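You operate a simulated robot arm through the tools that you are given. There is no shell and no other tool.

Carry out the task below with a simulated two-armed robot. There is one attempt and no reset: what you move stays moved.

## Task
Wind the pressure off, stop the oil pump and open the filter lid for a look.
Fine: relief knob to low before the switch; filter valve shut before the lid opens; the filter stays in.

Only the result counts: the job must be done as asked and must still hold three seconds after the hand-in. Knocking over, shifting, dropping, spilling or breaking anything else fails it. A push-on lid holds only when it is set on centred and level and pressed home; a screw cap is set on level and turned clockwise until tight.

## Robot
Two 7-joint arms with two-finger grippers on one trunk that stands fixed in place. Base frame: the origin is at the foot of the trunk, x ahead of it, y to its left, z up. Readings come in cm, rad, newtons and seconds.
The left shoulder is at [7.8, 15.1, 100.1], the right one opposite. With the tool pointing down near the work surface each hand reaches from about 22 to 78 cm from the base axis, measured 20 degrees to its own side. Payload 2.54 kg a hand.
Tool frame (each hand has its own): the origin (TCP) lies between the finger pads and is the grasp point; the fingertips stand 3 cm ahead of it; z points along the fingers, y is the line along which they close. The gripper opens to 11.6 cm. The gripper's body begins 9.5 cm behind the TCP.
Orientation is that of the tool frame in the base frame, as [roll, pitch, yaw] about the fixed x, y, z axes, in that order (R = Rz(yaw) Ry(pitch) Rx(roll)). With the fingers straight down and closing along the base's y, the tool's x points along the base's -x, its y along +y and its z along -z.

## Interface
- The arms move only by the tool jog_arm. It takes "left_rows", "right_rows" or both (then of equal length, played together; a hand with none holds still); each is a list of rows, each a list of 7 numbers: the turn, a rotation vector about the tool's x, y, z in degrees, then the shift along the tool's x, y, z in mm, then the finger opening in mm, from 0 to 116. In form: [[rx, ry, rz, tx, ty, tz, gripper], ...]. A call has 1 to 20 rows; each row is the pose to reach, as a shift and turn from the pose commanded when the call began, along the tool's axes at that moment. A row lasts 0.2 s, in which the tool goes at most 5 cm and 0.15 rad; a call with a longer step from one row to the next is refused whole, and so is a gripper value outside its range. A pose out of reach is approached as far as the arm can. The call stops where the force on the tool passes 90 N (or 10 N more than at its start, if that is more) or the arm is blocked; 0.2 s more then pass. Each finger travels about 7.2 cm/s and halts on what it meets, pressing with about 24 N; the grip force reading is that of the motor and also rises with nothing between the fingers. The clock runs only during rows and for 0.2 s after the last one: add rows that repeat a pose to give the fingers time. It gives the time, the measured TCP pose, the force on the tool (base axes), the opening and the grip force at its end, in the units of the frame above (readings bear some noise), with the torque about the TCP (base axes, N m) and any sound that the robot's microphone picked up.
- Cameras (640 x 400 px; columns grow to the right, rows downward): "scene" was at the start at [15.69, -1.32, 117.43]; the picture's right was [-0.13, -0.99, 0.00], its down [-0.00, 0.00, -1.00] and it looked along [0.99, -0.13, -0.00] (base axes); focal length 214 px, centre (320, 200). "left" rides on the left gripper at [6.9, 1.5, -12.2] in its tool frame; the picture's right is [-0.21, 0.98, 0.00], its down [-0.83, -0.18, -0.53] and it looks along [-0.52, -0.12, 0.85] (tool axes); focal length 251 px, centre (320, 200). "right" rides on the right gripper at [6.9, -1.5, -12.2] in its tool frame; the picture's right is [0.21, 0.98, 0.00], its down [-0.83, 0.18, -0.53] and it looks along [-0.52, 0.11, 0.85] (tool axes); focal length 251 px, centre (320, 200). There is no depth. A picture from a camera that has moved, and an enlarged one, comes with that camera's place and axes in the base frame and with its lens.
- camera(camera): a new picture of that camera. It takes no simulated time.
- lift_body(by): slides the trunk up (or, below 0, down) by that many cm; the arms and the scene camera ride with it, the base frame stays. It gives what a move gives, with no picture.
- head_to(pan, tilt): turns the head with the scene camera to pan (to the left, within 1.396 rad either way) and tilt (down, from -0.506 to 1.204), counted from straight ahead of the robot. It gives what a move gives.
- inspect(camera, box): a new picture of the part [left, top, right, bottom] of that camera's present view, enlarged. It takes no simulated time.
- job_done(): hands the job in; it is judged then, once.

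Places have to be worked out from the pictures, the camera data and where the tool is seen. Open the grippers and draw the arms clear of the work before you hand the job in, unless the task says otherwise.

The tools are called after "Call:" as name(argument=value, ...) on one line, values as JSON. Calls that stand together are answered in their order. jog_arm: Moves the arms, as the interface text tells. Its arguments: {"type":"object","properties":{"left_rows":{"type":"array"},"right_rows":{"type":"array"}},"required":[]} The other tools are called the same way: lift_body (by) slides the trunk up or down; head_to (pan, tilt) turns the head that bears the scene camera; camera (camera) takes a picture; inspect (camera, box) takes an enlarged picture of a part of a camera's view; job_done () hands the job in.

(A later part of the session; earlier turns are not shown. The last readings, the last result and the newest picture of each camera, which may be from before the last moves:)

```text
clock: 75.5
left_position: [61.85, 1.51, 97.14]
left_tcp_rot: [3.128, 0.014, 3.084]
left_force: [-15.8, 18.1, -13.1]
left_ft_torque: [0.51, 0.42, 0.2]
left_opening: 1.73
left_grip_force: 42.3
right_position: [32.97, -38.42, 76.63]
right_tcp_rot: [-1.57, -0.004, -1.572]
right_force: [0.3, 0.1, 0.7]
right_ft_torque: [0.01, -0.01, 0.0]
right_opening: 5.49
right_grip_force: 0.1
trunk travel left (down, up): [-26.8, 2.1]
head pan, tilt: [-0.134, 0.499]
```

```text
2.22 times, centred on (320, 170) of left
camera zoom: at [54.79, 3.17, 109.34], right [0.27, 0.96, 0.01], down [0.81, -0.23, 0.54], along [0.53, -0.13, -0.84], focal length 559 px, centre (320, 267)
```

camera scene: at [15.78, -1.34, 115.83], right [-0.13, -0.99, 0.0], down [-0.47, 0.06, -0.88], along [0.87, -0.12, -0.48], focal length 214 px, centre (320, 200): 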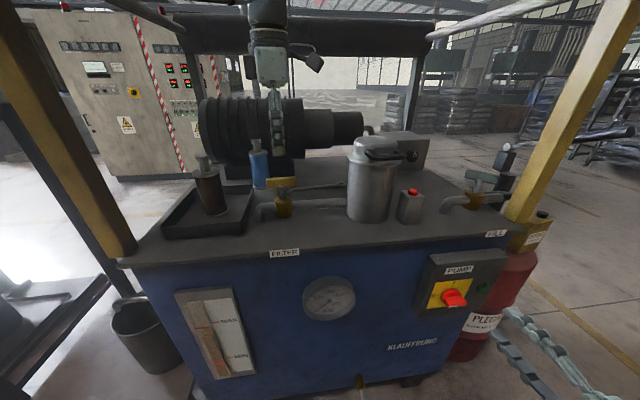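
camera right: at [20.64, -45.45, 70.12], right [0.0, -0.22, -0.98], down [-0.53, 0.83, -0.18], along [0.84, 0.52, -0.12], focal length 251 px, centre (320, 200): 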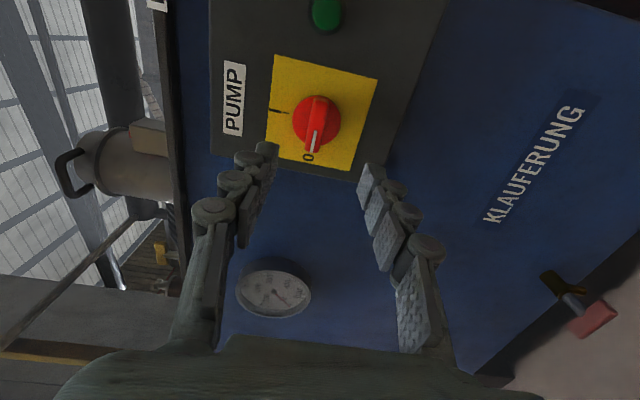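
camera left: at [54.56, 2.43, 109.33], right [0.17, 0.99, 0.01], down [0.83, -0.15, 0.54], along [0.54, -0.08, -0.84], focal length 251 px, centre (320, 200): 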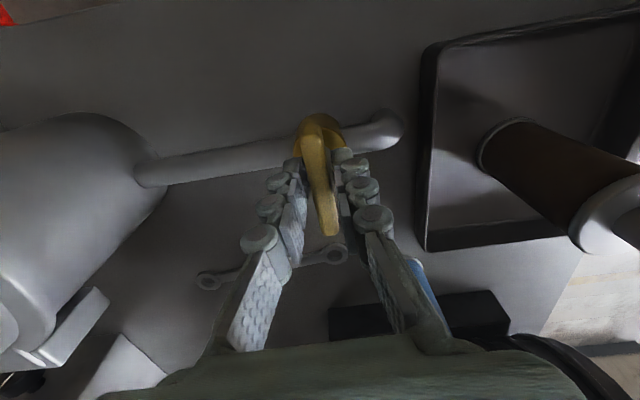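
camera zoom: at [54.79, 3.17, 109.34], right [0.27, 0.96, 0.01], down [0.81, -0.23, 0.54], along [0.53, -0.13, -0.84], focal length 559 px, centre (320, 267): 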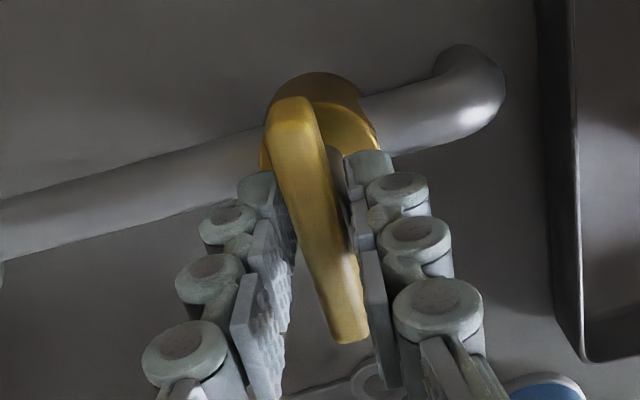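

Torque rises now while the bar no longer follows, so the valve is against its shut stop. I open the fingers and lift clear.

Call:
jog_arm(left_rows=[[0, 0, 6, 0, 0, 0, 30], [0, 0, 6, 0, 0, 0, 60], [0, 0, 6, 0, 0, 0, 60], [0, 0, 3, 0, 0, -25, 60], [0, 0, 0, 0, 0, -60, 60], [0, 0, 0, 0, 0, -100, 60], [0, 0, 0, 0, 0, -140, 60], [0, 0, 0, 0, 0, -170, 60]])

Call:
camera(camera="left")

Call:
camera(camera="scene")

Call:
inspect(camera="scene", box=[220, 120, 340, 240])

```text
clock: 77.3
left_position: [61.57, 0.95, 114.32]
left_tcp_rot: [3.132, 0.019, 3.081]
left_force: [-0.5, 0.4, -0.3]
left_ft_torque: [0.03, 0.01, 0.01]
left_opening: 5.98
left_grip_force: 0.1
right_position: [32.86, -38.59, 76.57]
right_tcp_rot: [-1.572, -0.001, -1.571]
right_force: [-0.2, -0.4, 0.2]
right_ft_torque: [-0.01, 0.01, -0.01]
right_opening: 5.51
right_grip_force: 0.1
trunk travel left (down, up): [-26.8, 2.1]
head pan, tilt: [-0.134, 0.499]
```

```text
taken
camera left: at [54.45, 2.69, 126.47], right [0.27, 0.96, 0.01], down [0.8, -0.23, 0.55], along [0.53, -0.14, -0.84], focal length 251 px, centre (320, 200)
```

left: 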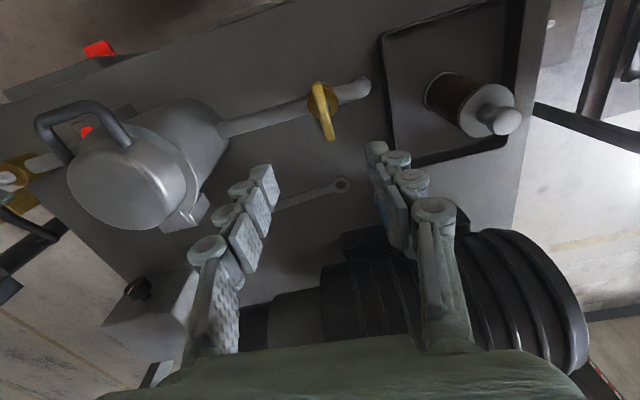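

```text
taken
camera scene: at [15.75, -1.36, 115.83], right [-0.13, -0.99, 0.0], down [-0.47, 0.06, -0.88], along [0.87, -0.12, -0.48], focal length 214 px, centre (320, 200)
```

scene: 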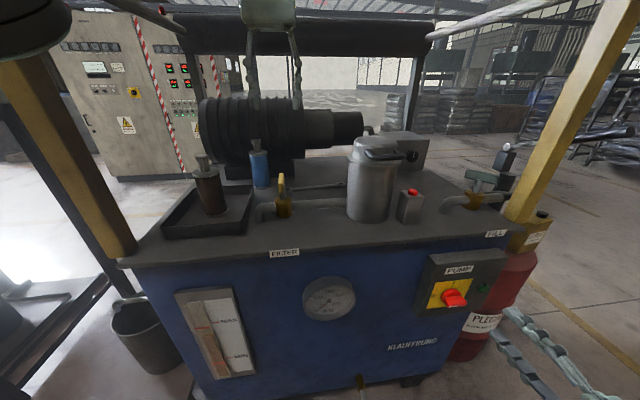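

```text
3.33 times, centred on (280, 180) of scene
camera zoom: at [15.75, -1.36, 115.83], right [-0.13, -0.99, 0.0], down [-0.47, 0.06, -0.88], along [0.87, -0.12, -0.48], focal length 715 px, centre (453, 267)
```

zoom: 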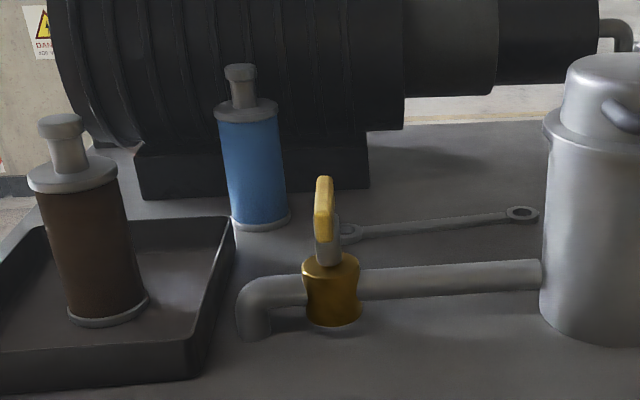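

The filter valve is shut, its bar square across the pipe. Next is the lid; I zoom in on its handle and hinge in both views.

Call:
inspect(camera="scene", box=[330, 120, 450, 230])

Call:
inspect(camera="left", box=[20, 70, 240, 240])

Call:
inspect(camera="scene", box=[420, 140, 540, 260])

```text
3.64 times, centred on (390, 175) of scene
camera zoom: at [15.75, -1.36, 115.83], right [-0.13, -0.99, 0.0], down [-0.47, 0.06, -0.88], along [0.87, -0.12, -0.48], focal length 780 px, centre (66, 291)
```

zoom: 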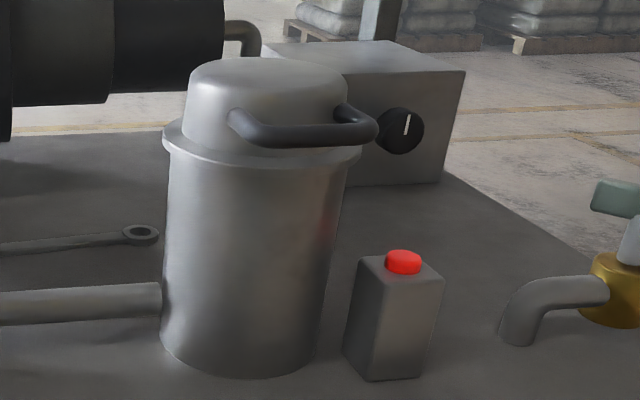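

```text
2.35 times, centred on (130, 155) of left
camera zoom: at [54.45, 2.69, 126.47], right [0.27, 0.96, 0.01], down [0.8, -0.23, 0.55], along [0.53, -0.14, -0.84], focal length 592 px, centre (767, 306)
```

zoom: 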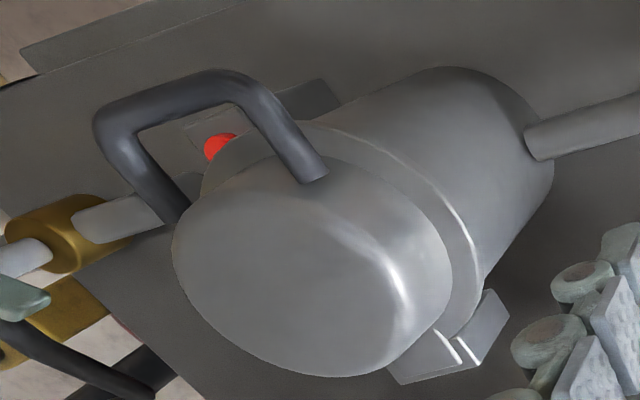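

```text
3.33 times, centred on (480, 200) of scene
camera zoom: at [15.75, -1.36, 115.83], right [-0.13, -0.99, 0.0], down [-0.47, 0.06, -0.88], along [0.87, -0.12, -0.48], focal length 715 px, centre (-213, 200)
```

zoom: 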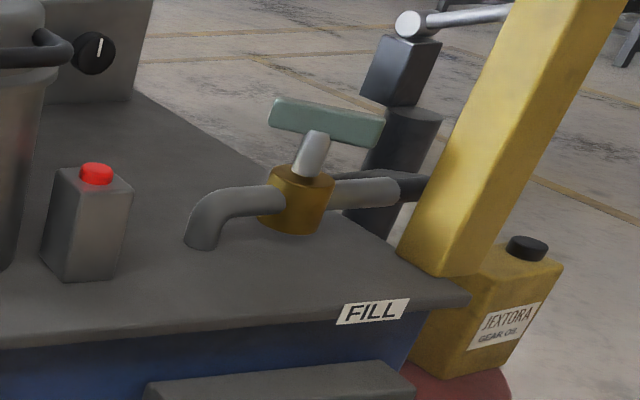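

The FILL valve looks as before, but I want a like-for-like check: with the trunk 3 cm lower and the head at (-0.5, 0.4) the scene camera has the same pose as at clock 9.

Call:
lift_body(by=-3)

Call:
head_to(pan=-0.5, tilt=0.4)

Call:
inspect(camera="scene", box=[220, 130, 440, 370])

```text
clock: 78.0
left_position: [61.4, 0.99, 111.39]
left_tcp_rot: [3.132, 0.018, 3.085]
left_force: [-0.3, 0.8, 0.4]
left_ft_torque: [-0.02, -0.02, 0.02]
left_opening: 6.02
left_grip_force: 0.0
right_position: [32.96, -38.48, 73.65]
right_tcp_rot: [-1.573, -0.001, -1.57]
right_force: [-0.5, -0.4, -0.1]
right_ft_torque: [0.02, 0.01, -0.02]
right_opening: 5.49
right_grip_force: 0.1
trunk travel left (down, up): [-23.8, 5.1]
head pan, tilt: [-0.134, 0.499]
```

```text
clock: 78.8
left_position: [61.61, 0.96, 111.25]
left_tcp_rot: [3.131, 0.017, 3.085]
left_force: [0.2, 0.1, -0.5]
left_ft_torque: [0.0, 0.0, -0.03]
left_opening: 5.99
left_grip_force: 0.2
right_position: [32.97, -38.52, 73.75]
right_tcp_rot: [-1.572, 0.0, -1.572]
right_force: [0.2, -0.2, 0.6]
right_ft_torque: [0.01, 0.01, -0.06]
right_opening: 5.52
right_grip_force: 0.2
trunk travel left (down, up): [-23.8, 5.1]
head pan, tilt: [-0.499, 0.4]
```

```text
1.67 times, centred on (330, 250) of scene
camera zoom: at [14.91, -4.55, 113.74], right [-0.48, -0.88, 0.0], down [-0.34, 0.19, -0.92], along [0.81, -0.44, -0.39], focal length 358 px, centre (303, 117)
```

zoom: 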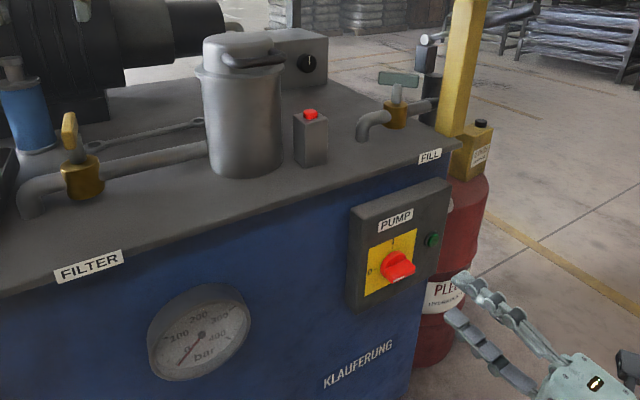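

Compared with clock 9, the FILL handle now looks turned by roughly 30–35° (bar wider and flatter than before), so my earlier snag moved it. I will turn it back clockwise to its shut stop with the right hand; first I take closer looks at it.

Call:
inspect(camera="scene", box=[335, 145, 395, 190])

Call:
camera(camera="left")

```text
8.89 times, centred on (365, 168) of scene
camera zoom: at [14.91, -4.55, 113.74], right [-0.48, -0.88, 0.0], down [-0.34, 0.19, -0.92], along [0.81, -0.44, -0.39], focal length 1906 px, centre (-80, 489)
```

zoom: 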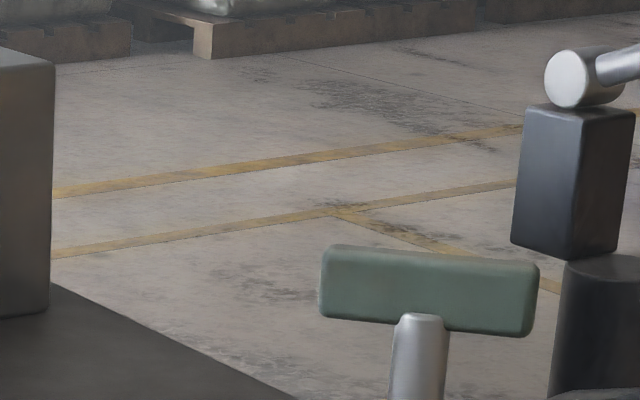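

```text
taken
camera left: at [54.51, 2.74, 123.4], right [0.27, 0.96, 0.01], down [0.8, -0.23, 0.55], along [0.53, -0.14, -0.84], focal length 251 px, centre (320, 200)
```

left: 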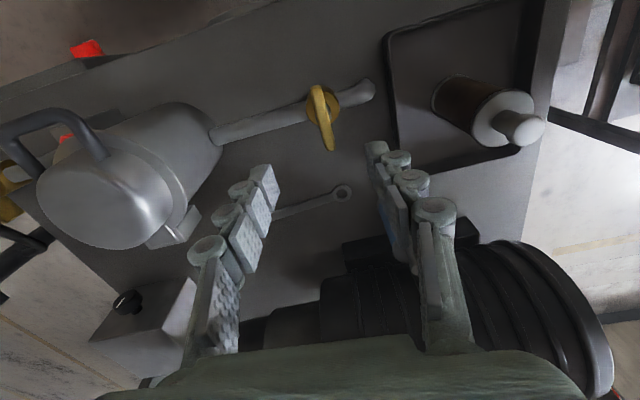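

The bar is now seen broadside, i.e. at about 46° — it began in line with x (shut). Before using the right arm I bring the left hand back to its earlier clear spot.

Call:
jog_arm(left_rows=[[0, 0, 0, 38, 21, -15, 60], [0, 0, 0, 76, 41, -30, 60], [0, 0, 0, 114, 62, -40, 60], [0, 0, 0, 151, 83, -50, 60], [0, 0, 0, 189, 104, -60, 60], [0, 0, 0, 227, 124, -70, 60], [0, 0, 0, 265, 145, -70, 60], [0, 0, 0, 265, 145, -70, 60]])

Call:
jog_arm(right_rows=[[-4.33, 4.33, 4.33, 2, -20, 0, 60], [-8.66, 8.66, 8.66, 4, -40, 0, 60], [-13, 13, 13, 6, -60, 0, 60], [-17.3, 17.3, 17.3, 9, -80, 0, 60], [-21.7, 21.7, 21.7, 11, -100, 0, 60], [-26, 26, 26, 13, -120, 0, 60], [-30.3, 30.3, 30.3, 15, -140, 0, 60], [-34.6, 34.6, 34.6, 17, -160, 0, 60], [-39, 39, 39, 20, -180, 0, 60], [-43.3, 43.3, 43.3, 22, -200, 0, 60], [-47.6, 47.6, 47.6, 24, -220, 0, 60], [-52, 52, 52, 26, -240, 0, 60], [-56.3, 56.3, 56.3, 28, -260, 0, 60], [-60.6, 60.6, 60.6, 31, -280, 0, 60], [-65, 65, 65, 33, -300, 0, 60], [-69.3, 69.3, 69.3, 35, -313, 0, 60], [-69.3, 69.3, 69.3, 35, -313, 0, 60]])

Call:
camera(camera="scene")

Call:
camera(camera="right")

```text
clock: 80.7
left_position: [35.6, 17.02, 117.85]
left_tcp_rot: [3.133, 0.016, 3.083]
left_force: [-0.3, 0.5, -0.4]
left_ft_torque: [0.01, -0.02, 0.0]
left_opening: 5.98
left_grip_force: 0.1
right_position: [32.95, -38.4, 73.6]
right_tcp_rot: [-1.574, -0.002, -1.57]
right_force: [0.7, 0.2, -0.4]
right_ft_torque: [-0.02, 0.01, 0.01]
right_opening: 5.5
right_grip_force: 0.0
trunk travel left (down, up): [-23.8, 5.1]
head pan, tilt: [-0.499, 0.4]
```

```text
clock: 82.7
left_position: [35.74, 17.0, 117.77]
left_tcp_rot: [3.133, 0.017, 3.083]
left_force: [-0.2, -0.1, -0.4]
left_ft_torque: [-0.03, -0.03, 0.0]
left_opening: 6.01
left_grip_force: 0.1
right_position: [35.79, -44.05, 89.17]
right_tcp_rot: [-2.702, 0.469, -2.609]
right_force: [0.9, 0.4, 1.5]
right_ft_torque: [-0.01, -0.01, -0.02]
right_opening: 6.02
right_grip_force: 0.0
right hand out of reach, approached as far as the arm can: row 2, 3, 4, 5, 6, 7, 8, 9, 10
trunk travel left (down, up): [-23.8, 5.1]
head pan, tilt: [-0.499, 0.4]
stopped in row 10 (right hand): the arm was blocked; the commanded pose is now the measured one
```

```text
taken
camera scene: at [15.17, -4.05, 114.28], right [-0.43, -0.9, 0.0], down [-0.3, 0.14, -0.94], along [0.85, -0.41, -0.33], focal length 214 px, centre (320, 200)
```

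scene: 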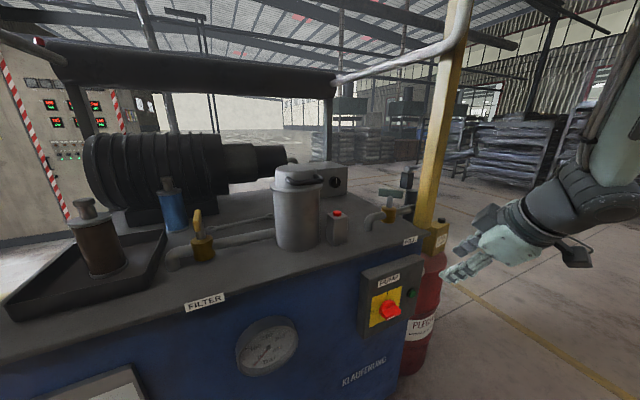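

```text
taken
camera right: at [23.87, -46.73, 96.33], right [-0.45, 0.76, -0.47], down [0.28, 0.62, 0.74], along [0.85, 0.2, -0.49], focal length 251 px, centre (320, 200)
```

right: 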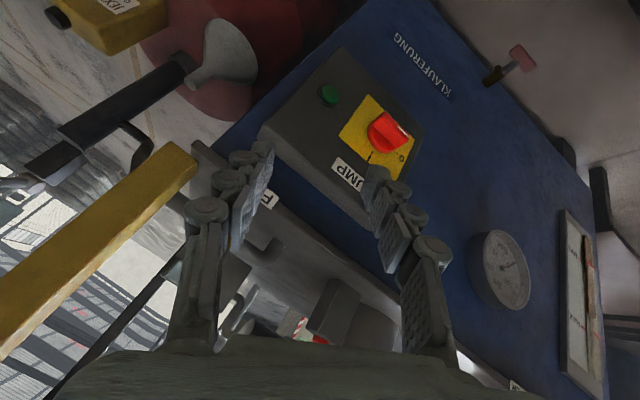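

The right arm's upper link bumped the head and was blocked. I move the hand forward, right and up, so the elbow comes away from the head.

Call:
jog_arm(right_rows=[[0, 0, 0, -17, -18, -12, 60], [0, 0, 0, -35, -36, -23, 60], [0, 0, 0, -52, -53, -35, 60], [0, 0, 0, -70, -71, -46, 60], [0, 0, 0, -87, -89, -58, 60], [0, 0, 0, -87, -89, -58, 60]])

Call:
camera(camera="scene")

Call:
camera(camera="right")

Call:
camera(camera="left")

```text
clock: 84.1
left_position: [35.76, 16.89, 117.96]
left_tcp_rot: [3.131, 0.017, 3.085]
left_force: [0.4, -0.8, 0.7]
left_ft_torque: [0.07, 0.03, 0.01]
left_opening: 5.98
left_grip_force: 0.1
right_position: [41.42, -47.56, 100.37]
right_tcp_rot: [-2.727, 0.478, -2.633]
right_force: [3.8, 1.0, 1.7]
right_ft_torque: [-0.07, 0.44, -0.1]
right_opening: 6.01
right_grip_force: 0.1
trunk travel left (down, up): [-23.8, 5.1]
head pan, tilt: [-0.499, 0.4]
```

```text
taken
camera scene: at [15.03, 2.45, 111.42], right [0.3, -0.95, 0.0], down [-0.58, -0.18, -0.79], along [0.76, 0.24, -0.61], focal length 214 px, centre (320, 200)
```

scene: 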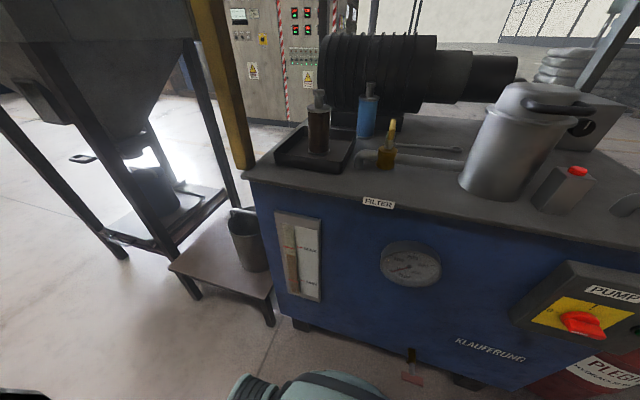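

```text
taken
camera right: at [29.53, -50.18, 107.62], right [-0.44, 0.78, -0.45], down [0.29, 0.6, 0.75], along [0.85, 0.2, -0.49], focal length 251 px, centre (320, 200)
```

right: 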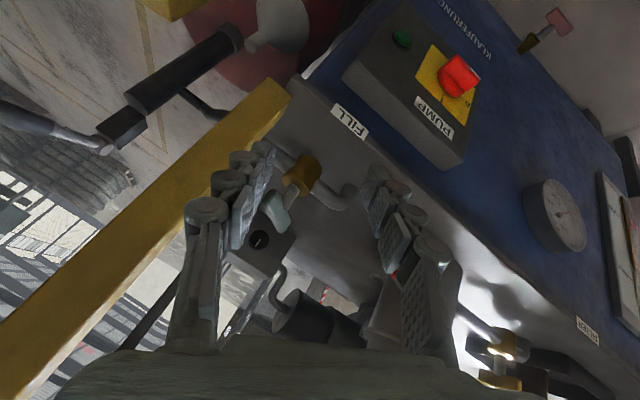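

```text
taken
camera left: at [28.69, 18.66, 130.07], right [0.27, 0.96, 0.01], down [0.8, -0.23, 0.55], along [0.53, -0.14, -0.84], focal length 251 px, centre (320, 200)
```

left: 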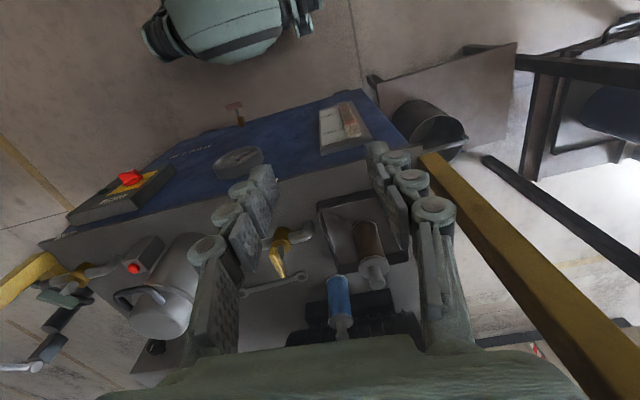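

The arm is moving freely again (only my own head was nudged). From two views the FILL handle's centre is at (59, -47.3, 95.6). I bring the right hand above it, pointing down with the closing line across the bar.

Call:
jog_arm(right_rows=[[-4.5, 3.9, -3.7, -32, -15, 1, 60], [-9, 7.8, -7.3, -64, -29, 1, 60], [-13.6, 11.7, -11, -96, -44, 2, 60], [-18.1, 15.6, -14.7, -128, -59, 3, 60], [-22.7, 19.5, -18.3, -160, -73, 3, 60], [-27.2, 23.4, -22, -192, -88, 4, 60], [-27.2, 23.4, -22, -192, -88, 4, 60]])

Call:
camera(camera="right")

Call:
camera(camera="left")

Call:
camera(camera="scene")

```text
clock: 85.4
left_position: [35.72, 17.0, 117.88]
left_tcp_rot: [3.13, 0.017, 3.084]
left_force: [0.8, 0.6, -0.8]
left_ft_torque: [0.0, 0.03, -0.03]
left_opening: 6.01
left_grip_force: 0.2
right_position: [56.42, -45.87, 111.5]
right_tcp_rot: [-3.118, 0.031, -2.428]
right_force: [-17.9, 7.0, 0.2]
right_ft_torque: [-0.83, -2.23, -1.66]
right_opening: 6.02
right_grip_force: 0.1
trunk travel left (down, up): [-23.8, 5.1]
head pan, tilt: [-0.499, 0.4]
stopped in row 6 (right hand): the force on the tool passed its limit at 168 N (the readings are from after the stop); the commanded pose is now the measured one
```

```text
taken
camera right: at [51.69, -51.68, 123.33], right [-0.8, 0.6, -0.03], down [0.48, 0.68, 0.56], along [0.35, 0.43, -0.83], focal length 251 px, centre (320, 200)
```

right: 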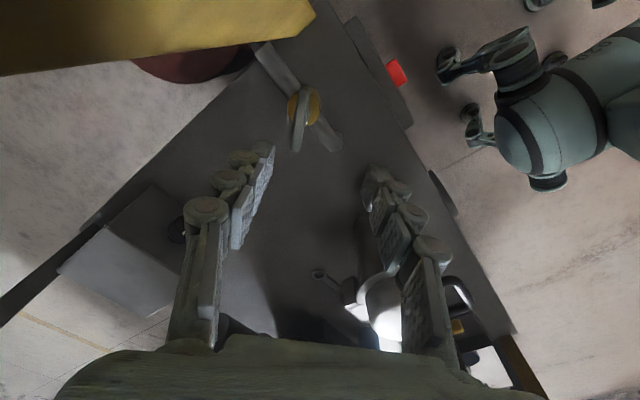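

```text
taken
camera left: at [28.64, 18.73, 130.05], right [0.27, 0.96, 0.01], down [0.8, -0.23, 0.55], along [0.53, -0.14, -0.84], focal length 251 px, centre (320, 200)
```

left: 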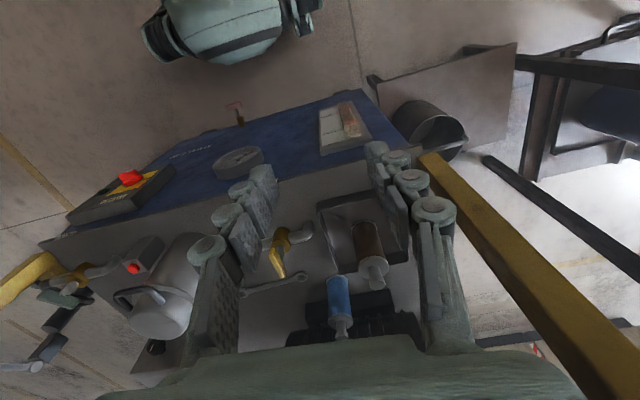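

```text
taken
camera scene: at [14.79, -4.47, 113.78], right [-0.48, -0.88, 0.0], down [-0.34, 0.19, -0.92], along [0.81, -0.44, -0.39], focal length 214 px, centre (320, 200)
```

scene: 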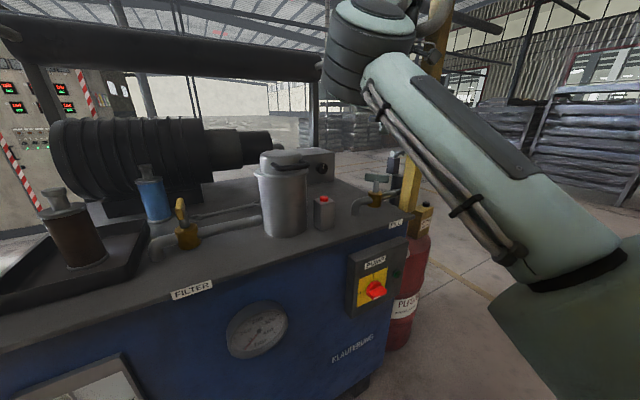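

The hand's camera bracket touched the yellow post near (55, -54), so I will not use that roll. I pull away and turn to closing along y with the hand leaning 15° away from the post; closing on the bar at that angle will swing it back square.

Call:
jog_arm(right_rows=[[0, 0, 0, -15, 10, -2, 70], [2, 1, 5.8, -25, 12, -4, 80], [4, 2.1, 11.5, -35, 12, -4, 80], [6, 3.2, 17.3, -45, 12, -4, 80], [7.8, 4.3, 23, -45, 12, -4, 80], [9.8, 5.4, 28.8, -45, 12, -4, 80], [11.7, 6.4, 34.5, -45, 12, -4, 80], [13.7, 7.5, 40.3, -45, 12, -4, 80], [13.7, 7.5, 40.3, -45, 12, -4, 80]])

Call:
camera(camera="right")

Call:
camera(camera="scene")

```text
clock: 87.4
left_position: [35.76, 16.86, 117.88]
left_tcp_rot: [3.133, 0.016, 3.085]
left_force: [-0.1, 0.2, 0.9]
left_ft_torque: [-0.01, -0.02, 0.01]
left_opening: 5.97
left_grip_force: 0.1
right_position: [59.43, -42.03, 111.65]
right_tcp_rot: [-2.88, 0.002, -3.133]
right_force: [-0.7, -1.1, 0.0]
right_ft_torque: [0.02, 0.0, 0.0]
right_opening: 8.01
right_grip_force: 0.2
trunk travel left (down, up): [-23.8, 5.1]
head pan, tilt: [-0.499, 0.4]
```

```text
taken
camera right: at [52.35, -40.5, 123.77], right [-0.22, 0.94, -0.25], down [0.82, 0.32, 0.47], along [0.52, -0.1, -0.85], focal length 251 px, centre (320, 200)
```

right: 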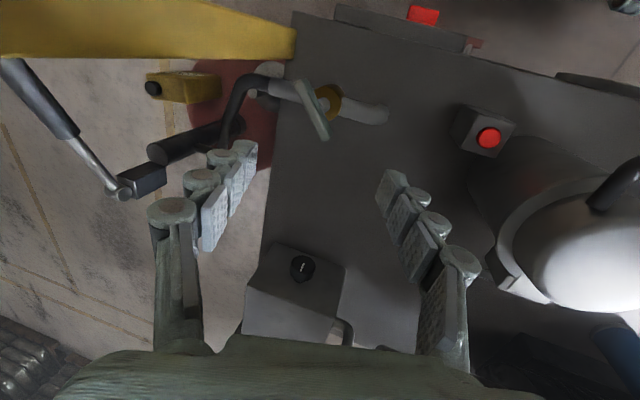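

```text
taken
camera scene: at [14.9, -4.56, 113.74], right [-0.48, -0.88, 0.0], down [-0.34, 0.19, -0.92], along [0.81, -0.44, -0.39], focal length 214 px, centre (320, 200)
```

scene: 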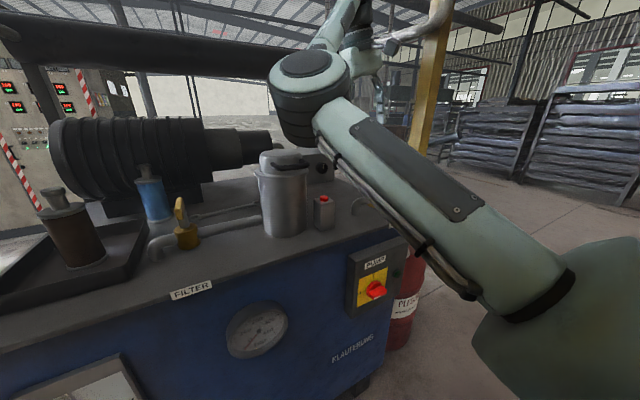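

Free of the post, with the FILL valve well in view (bar centre about (58.9, -46.9, 95.7)). I descend along the tilted tool axis with the fingers open around the bar.

Call:
jog_arm(right_rows=[[0, 0, 0, 3, -3, 24, 80], [0, 0, 0, 5, -6, 47, 80], [0, 0, 0, 5, -6, 75, 80], [0, 0, 0, 5, -6, 105, 80], [0, 0, 0, 5, -6, 132, 80], [0, 0, 0, 5, -6, 132, 80]])

Call:
camera(camera="right")

Call:
camera(camera="scene")

Call:
camera(camera="left")

```text
clock: 88.8
left_position: [35.73, 16.98, 117.9]
left_tcp_rot: [3.13, 0.016, 3.084]
left_force: [0.4, 0.2, -0.2]
left_ft_torque: [0.01, -0.01, 0.0]
left_opening: 6.03
left_grip_force: 0.1
right_position: [58.94, -45.92, 99.09]
right_tcp_rot: [-2.881, 0.002, -3.133]
right_force: [0.7, 0.4, 0.0]
right_ft_torque: [0.02, -0.01, 0.03]
right_opening: 8.0
right_grip_force: 0.1
trunk travel left (down, up): [-23.8, 5.1]
head pan, tilt: [-0.499, 0.4]
```

```text
taken
camera right: at [51.94, -44.52, 111.2], right [-0.22, 0.94, -0.25], down [0.82, 0.32, 0.47], along [0.52, -0.1, -0.85], focal length 251 px, centre (320, 200)
```

right: 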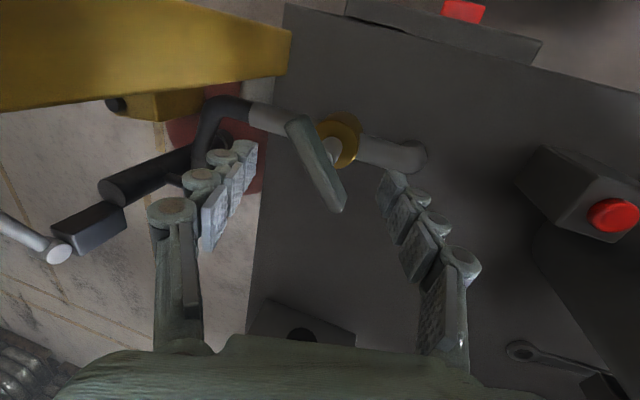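

```text
taken
camera scene: at [14.9, -4.56, 113.74], right [-0.48, -0.88, 0.0], down [-0.34, 0.19, -0.92], along [0.81, -0.44, -0.39], focal length 214 px, centre (320, 200)
```

scene: 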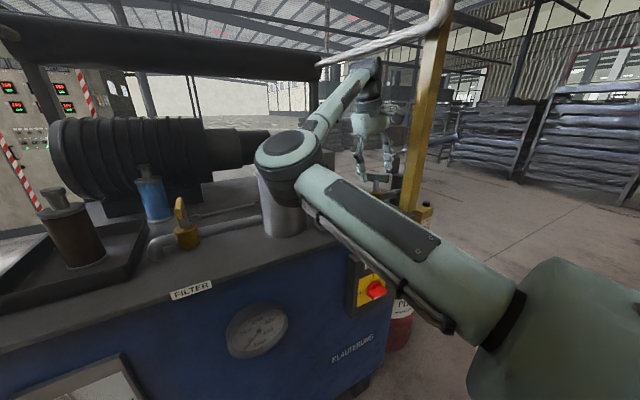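

```text
taken
camera left: at [28.73, 18.65, 130.03], right [0.27, 0.96, 0.01], down [0.81, -0.23, 0.55], along [0.53, -0.14, -0.84], focal length 251 px, centre (320, 200)
```

left: 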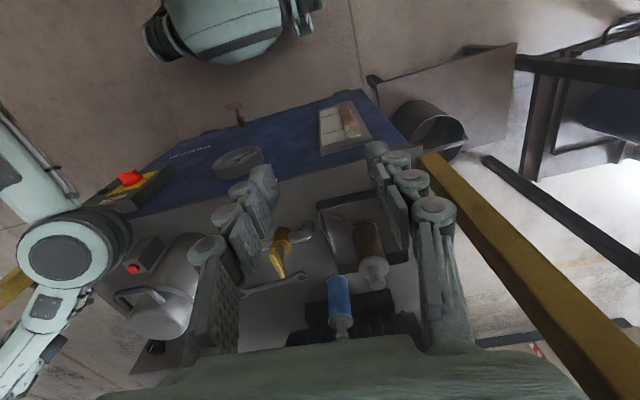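

The bar is centred between the open fingers, about 3.4 cm ahead of the TCP. I go 20 mm deeper and close, which should swing the bar back in line with x.

Call:
jog_arm(right_rows=[[0, 0, 0, 0, 0, 10, 80], [0, 0, 0, 0, 0, 20, 80], [0, 0, 0, 0, 0, 20, 70], [0, 0, 0, 0, 0, 20, 55], [0, 0, 0, 0, 0, 20, 40], [0, 0, 0, 0, 0, 20, 25], [0, 0, 0, 0, 0, 20, 10], [0, 0, 0, 0, 0, 20, 5], [0, 0, 0, 0, 0, 20, 5]])

Call:
camera(camera="right")

```text
clock: 90.8
left_position: [35.83, 16.89, 117.75]
left_tcp_rot: [3.131, 0.016, 3.082]
left_force: [-0.9, 0.2, -0.5]
left_ft_torque: [-0.04, 0.01, 0.05]
left_opening: 5.98
left_grip_force: 0.1
right_position: [59.15, -46.51, 97.02]
right_tcp_rot: [-2.885, 0.002, -3.13]
right_force: [6.9, 1.1, -1.6]
right_ft_torque: [1.12, -0.79, 0.17]
right_opening: 2.13
right_grip_force: 45.1
trunk travel left (down, up): [-23.8, 5.1]
head pan, tilt: [-0.499, 0.4]
```

```text
taken
camera right: at [52.02, -44.98, 109.12], right [-0.23, 0.94, -0.25], down [0.82, 0.32, 0.47], along [0.52, -0.1, -0.85], focal length 251 px, centre (320, 200)
```

right: 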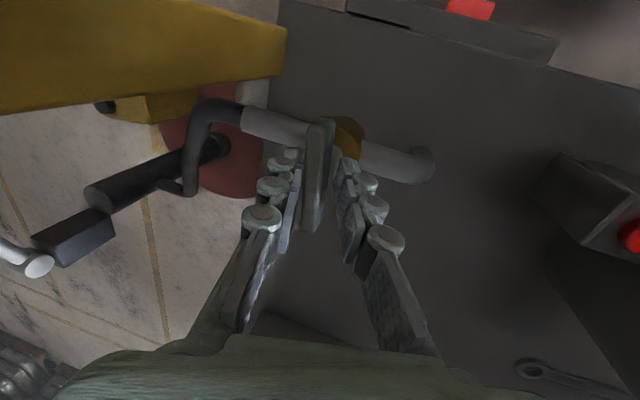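

The bar has swung nearly square (about 8° left). I turn the hand 10° further clockwise about the vertical to bring it to the stop.

Call:
jog_arm(right_rows=[[0, 0.9, 3.2, 0, 0, 0, 5], [0, 1.7, 6.4, 0, 0, 0, 5], [0, 2.6, 9.66, 0, 0, 0, 5], [0, 2.6, 9.66, 0, 0, 0, 5]])

Call:
camera(camera="right")

```text
clock: 91.8
left_position: [35.83, 16.93, 117.76]
left_tcp_rot: [3.13, 0.014, 3.084]
left_force: [-0.8, 0.5, -1.1]
left_ft_torque: [0.02, 0.0, -0.02]
left_opening: 6.01
left_grip_force: 0.1
right_position: [59.12, -46.41, 96.95]
right_tcp_rot: [-2.882, 0.0, 2.98]
right_force: [15.8, 1.9, 3.1]
right_ft_torque: [1.44, 0.6, 0.8]
right_opening: 2.15
right_grip_force: 45.0
trunk travel left (down, up): [-23.8, 5.1]
head pan, tilt: [-0.499, 0.4]
```

```text
taken
camera right: at [52.46, -43.79, 109.14], right [-0.06, 0.97, -0.25], down [0.87, 0.17, 0.47], along [0.5, -0.19, -0.85], focal length 251 px, centre (320, 200)
```

right: 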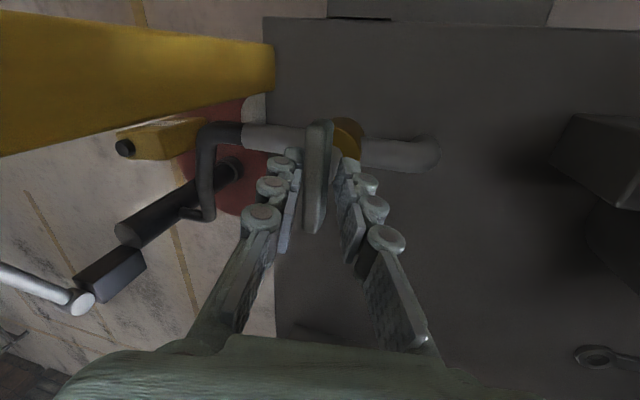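

The bar reads about 1° from the x direction and the torque has risen (0.8 N m), so it's back on its stop. I open and rise along the tool axis.

Call:
jog_arm(right_rows=[[0, 0, 0, 0, 0, 0, 40], [0, 0, 0, 0, 0, 0, 70], [0, 0, 0, 0, 0, 0, 80], [0, 0, 0, 0, 0, -20, 80], [0, 0, 0, 0, 0, -45, 80], [0, 0, 0, 0, 0, -80, 80], [0, 0, 0, 0, 0, -120, 80], [0, 0, 0, 0, 0, -150, 80]])

Call:
camera(camera="right")

Call:
camera(camera="scene")

Call:
camera(camera="left")

```text
clock: 93.6
left_position: [35.79, 16.91, 117.93]
left_tcp_rot: [3.132, 0.018, 3.085]
left_force: [-0.3, 1.1, 0.4]
left_ft_torque: [0.0, -0.01, 0.0]
left_opening: 6.02
left_grip_force: 0.1
right_position: [59.48, -42.76, 111.64]
right_tcp_rot: [-2.882, 0.002, 2.977]
right_force: [0.7, 0.1, 1.0]
right_ft_torque: [-0.04, -0.02, 0.01]
right_opening: 7.98
right_grip_force: 0.1
trunk travel left (down, up): [-23.8, 5.1]
head pan, tilt: [-0.499, 0.4]
```

```text
taken
camera right: at [52.87, -40.02, 123.74], right [-0.06, 0.97, -0.25], down [0.87, 0.17, 0.47], along [0.5, -0.19, -0.85], focal length 251 px, centre (320, 200)
```

right: 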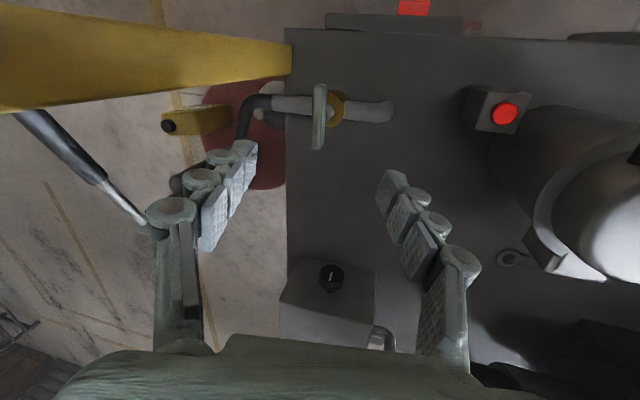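

```text
taken
camera scene: at [14.85, -4.53, 113.75], right [-0.48, -0.88, 0.0], down [-0.34, 0.19, -0.92], along [0.81, -0.44, -0.39], focal length 214 px, centre (320, 200)
```

scene: 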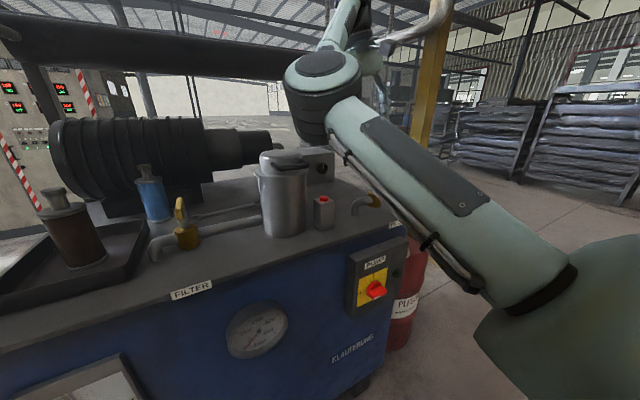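

```text
taken
camera left: at [28.68, 18.68, 130.04], right [0.27, 0.96, 0.01], down [0.8, -0.23, 0.55], along [0.53, -0.14, -0.84], focal length 251 px, centre (320, 200)
```

left: 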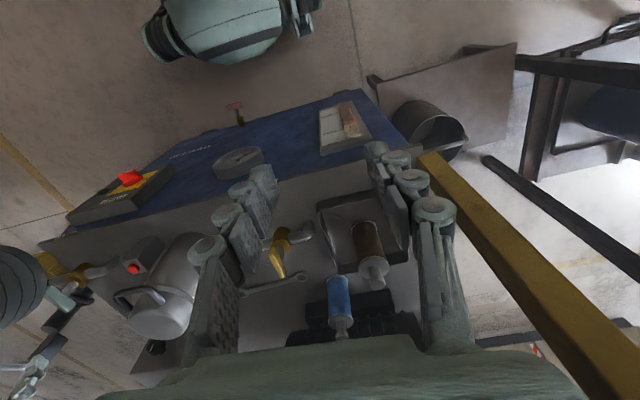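

The FILL bar is square across its pipe again, as at the start. Now I draw the right arm back to its starting place, tool down, to leave the lid to the left hand.

Call:
jog_arm(right_rows=[[-2.5, -0.2, -1.6, 25, -7, -30, 80], [-5, -0.4, -3.1, 60, -16, -50, 80], [-7.5, -0.6, -4.7, 95, -26, -65, 80], [-10, -0.8, -6.3, 130, -38, -75, 80], [-12.4, -1, -7.8, 170, -50, -85, 80], [-14.9, -1.2, -9.4, 212, -63, -91, 80], [-14.9, -1.2, -9.4, 212, -63, -91, 80]])

Call:
camera(camera="scene")

Call:
camera(camera="left")

```text
clock: 95.2
left_position: [35.81, 16.95, 117.8]
left_tcp_rot: [3.131, 0.015, 3.084]
left_force: [-0.2, 0.4, -0.4]
left_ft_torque: [0.02, -0.01, -0.02]
left_opening: 5.99
left_grip_force: 0.0
right_position: [38.07, -43.03, 121.77]
right_tcp_rot: [3.139, -0.003, -3.14]
right_force: [0.0, 0.2, -0.7]
right_ft_torque: [0.0, 0.01, -0.04]
right_opening: 7.99
right_grip_force: 0.1
trunk travel left (down, up): [-23.8, 5.1]
head pan, tilt: [-0.499, 0.4]
```

```text
taken
camera scene: at [14.92, -4.56, 113.73], right [-0.48, -0.88, 0.0], down [-0.34, 0.19, -0.92], along [0.81, -0.44, -0.39], focal length 214 px, centre (320, 200)
```

scene: 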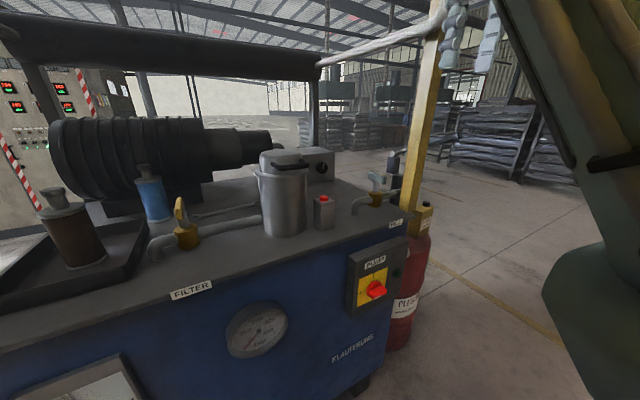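

```text
taken
camera left: at [28.77, 18.64, 130.01], right [0.27, 0.96, 0.01], down [0.81, -0.23, 0.54], along [0.53, -0.14, -0.84], focal length 251 px, centre (320, 200)
```

left: 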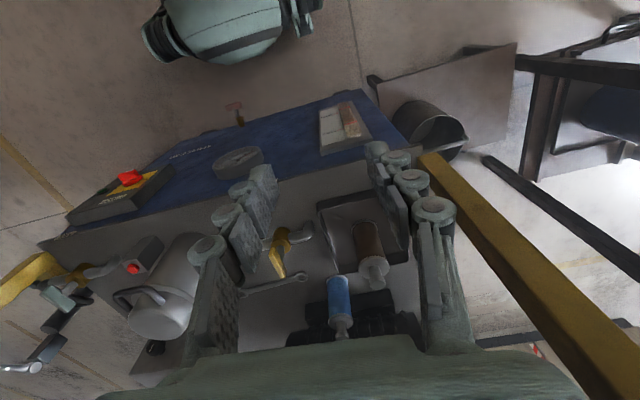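

Now I compare the same crop as at clock 9, and zoom on the handle of the FILL valve, the gauge and the filter lid.

Call:
inspect(camera="scene", box=[220, 130, 440, 370])

Call:
inspect(camera="scene", box=[240, 130, 400, 250])

Call:
inspect(camera="right", box=[200, 120, 480, 330])

```text
1.67 times, centred on (330, 250) of scene
camera zoom: at [14.92, -4.56, 113.73], right [-0.48, -0.88, 0.0], down [-0.34, 0.19, -0.92], along [0.81, -0.44, -0.39], focal length 358 px, centre (303, 117)
```

zoom: 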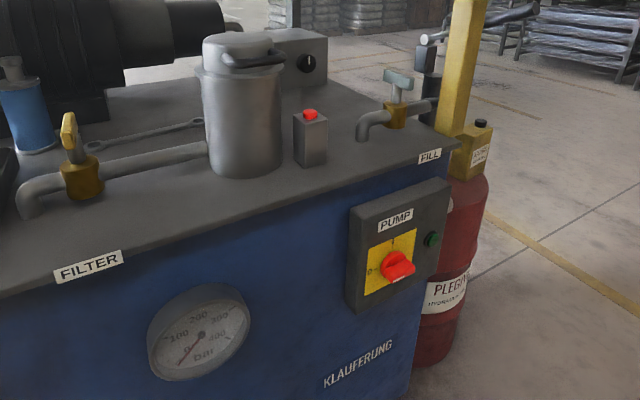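

```text
3.33 times, centred on (320, 190) of scene
camera zoom: at [14.92, -4.56, 113.73], right [-0.48, -0.88, 0.0], down [-0.34, 0.19, -0.92], along [0.81, -0.44, -0.39], focal length 715 px, centre (320, 233)
```

zoom: 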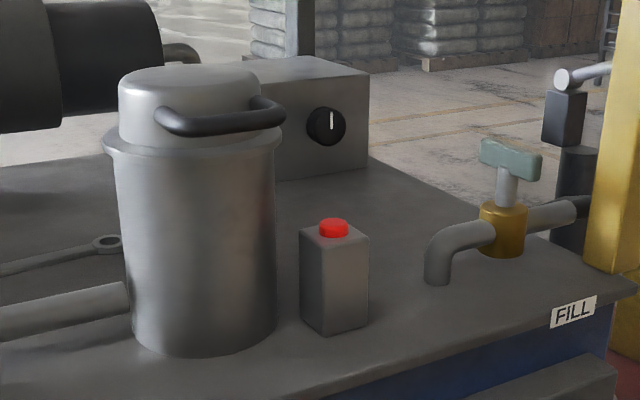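

```text
1.90 times, centred on (340, 225) of right
camera zoom: at [31.05, -44.56, 133.98], right [-0.22, 0.98, 0.0], down [0.83, 0.18, 0.53], along [0.52, 0.12, -0.85], focal length 479 px, centre (282, 152)
```

zoom: 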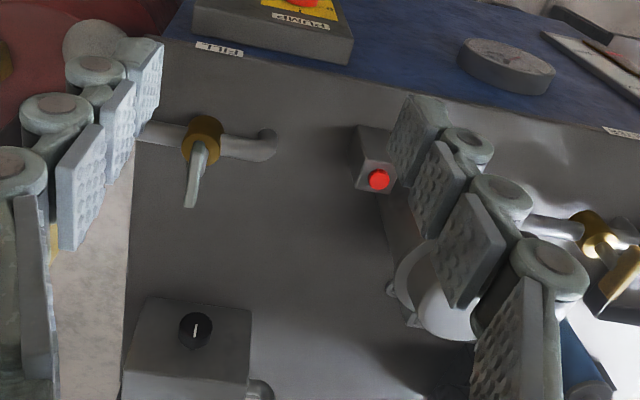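

Everything matches the earlier view: FILL handle square, knob at 12 o'clock, gauge at 0, valve shut, pump at 0. The lid handle's bar runs along y from about (54, -16.5, 103.3) to (54, -23.3, 103.3), with the hinge behind at about (68, -19, 100). I bring the left hand in from the front-left (yaw -45°, level, closing vertically).

Call:
jog_arm(left_rows=[[6.5, -2.9, -3, -10, -23, 9, 50], [13, -5.8, -5.9, -20, -45, 18, 40], [19.5, -8.7, -8.9, -29, -68, 27, 40], [26, -11.6, -11.9, -39, -90, 36, 40], [32.5, -14.5, -14.8, -49, -113, 45, 40], [39, -17.4, -17.8, -59, -136, 54, 40], [45.4, -20.4, -20.8, -68, -158, 64, 40], [51.9, -23.3, -23.8, -78, -181, 73, 40], [58.4, -26.2, -26.7, -88, -204, 82, 40], [64.9, -29.1, -29.7, -98, -226, 91, 40], [71.4, -32, -32.7, -107, -249, 100, 40], [77.9, -34.9, -35.6, -117, -271, 109, 40], [84.4, -37.8, -38.6, -127, -294, 118, 40], [84.4, -37.8, -38.6, -127, -294, 118, 40]])

Call:
camera(camera="scene")

Call:
camera(camera="left")

```text
clock: 98.2
left_position: [46.67, -12.2, 106.2]
left_tcp_rot: [-1.601, 0.024, -2.363]
left_force: [-0.4, 0.0, 0.7]
left_ft_torque: [0.0, 0.01, 0.03]
left_opening: 3.99
left_grip_force: 0.0
left hand out of reach, approached as far as the arm can: row 13, 14
right_position: [38.16, -42.97, 121.91]
right_tcp_rot: [-3.14, 0.0, 3.139]
right_force: [0.7, -0.9, 0.2]
right_ft_torque: [0.0, 0.03, -0.01]
right_opening: 8.01
right_grip_force: 0.0
trunk travel left (down, up): [-23.8, 5.1]
head pan, tilt: [-0.499, 0.4]
```

```text
taken
camera scene: at [14.92, -4.58, 113.74], right [-0.48, -0.88, 0.0], down [-0.34, 0.19, -0.92], along [0.81, -0.44, -0.39], focal length 214 px, centre (320, 200)
```

scene: 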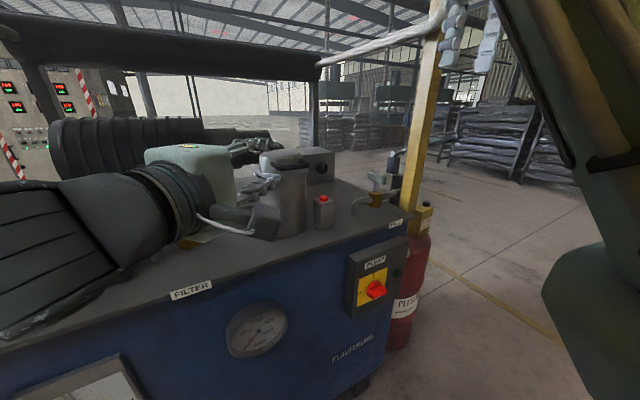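

```text
taken
camera left: at [33.16, -8.47, 104.99], right [0.15, 0.19, -0.97], down [0.21, 0.95, 0.22], along [0.97, -0.24, 0.1], focal length 251 px, centre (320, 200)
```

left: 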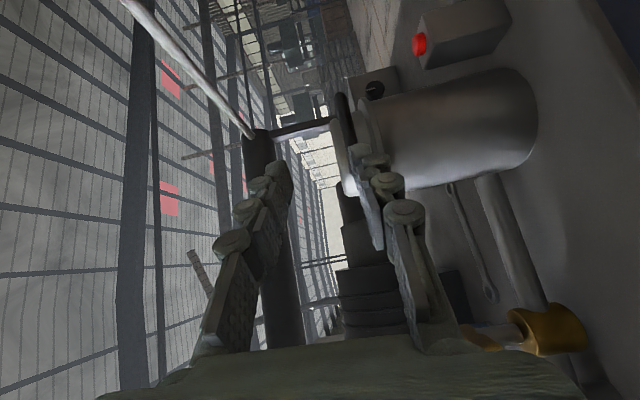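

The hand reached its pre-pose. I zoom in on the hand's own view to find the handle.

Call:
inspect(camera="left", box=[230, 60, 470, 260])

Call:
inspect(camera="scene", box=[180, 120, 340, 250])

```text
2.00 times, centred on (350, 160) of left
camera zoom: at [33.16, -8.47, 104.99], right [0.15, 0.19, -0.97], down [0.21, 0.95, 0.22], along [0.97, -0.24, 0.1], focal length 503 px, centre (260, 280)
```

zoom: 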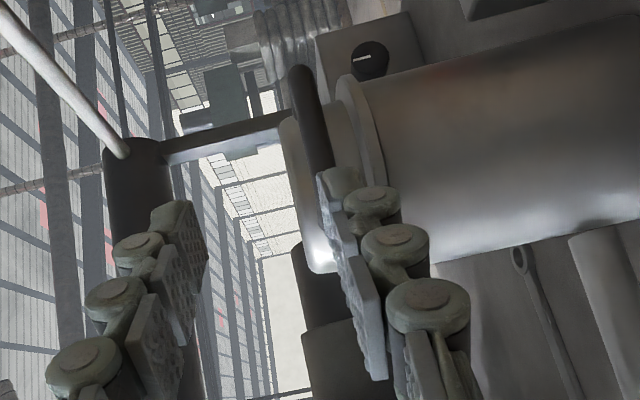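

```text
3.08 times, centred on (260, 185) of scene
camera zoom: at [14.92, -4.58, 113.74], right [-0.48, -0.88, 0.0], down [-0.34, 0.19, -0.92], along [0.81, -0.44, -0.39], focal length 660 px, centre (505, 246)
```

zoom: 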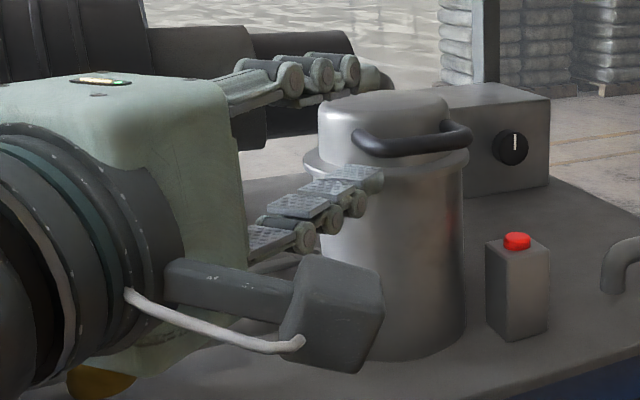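

The bar's far end projects to (54, -22.7, 103.3), agreeing with my estimate. I lower the hand to the bar's height and stop just short of it.

Call:
jog_arm(left_rows=[[0, 0, 0, 2, 15, 15, 36], [0, 0, 0, 4, 29, 30, 36], [0, 0, 0, 4, 29, 36, 36], [0, 0, 0, 4, 29, 36, 36]])

Call:
inspect(camera="left", box=[230, 60, 470, 260])

Call:
inspect(camera="scene", box=[200, 110, 360, 240])

```text
clock: 99.2
left_position: [49.0, -10.54, 105.44]
left_tcp_rot: [-1.564, 0.008, -2.346]
left_force: [0.1, 0.3, 0.8]
left_ft_torque: [-0.01, 0.02, 0.0]
left_opening: 3.61
left_grip_force: 0.0
left hand out of reach, approached as far as the arm can: row 1, 2, 3, 4
right_position: [37.99, -42.98, 121.99]
right_tcp_rot: [-3.141, 0.0, -3.14]
right_force: [-0.7, 0.6, -0.8]
right_ft_torque: [0.03, -0.05, -0.02]
right_opening: 8.0
right_grip_force: 0.1
trunk travel left (down, up): [-23.8, 5.1]
head pan, tilt: [-0.499, 0.4]
```

```text
2.00 times, centred on (350, 160) of left
camera zoom: at [35.36, -6.93, 103.82], right [0.16, 0.15, -0.97], down [0.2, 0.96, 0.18], along [0.97, -0.22, 0.12], focal length 503 px, centre (260, 280)
```

zoom: 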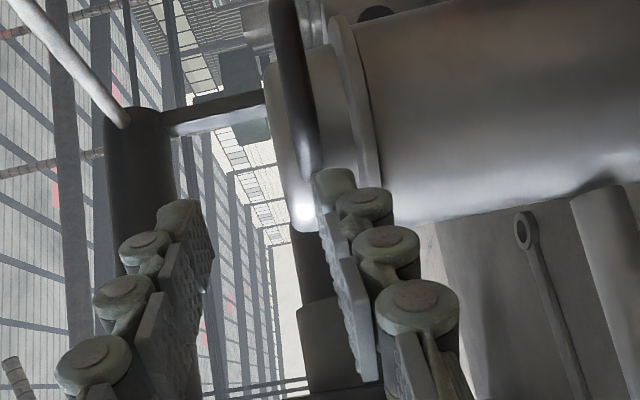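

```text
3.08 times, centred on (280, 175) of scene
camera zoom: at [14.88, -4.57, 113.74], right [-0.48, -0.88, 0.0], down [-0.34, 0.19, -0.92], along [0.81, -0.44, -0.39], focal length 660 px, centre (443, 277)
```

zoom: 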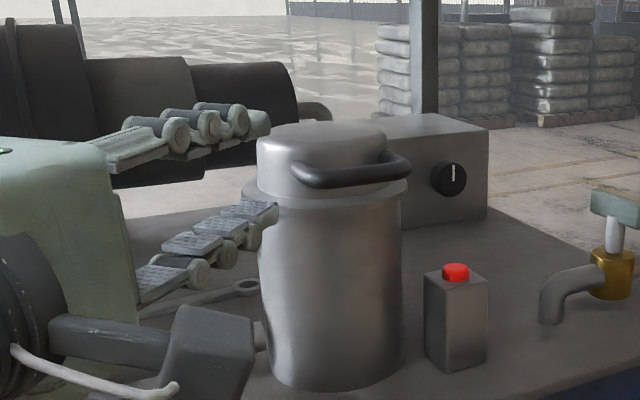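

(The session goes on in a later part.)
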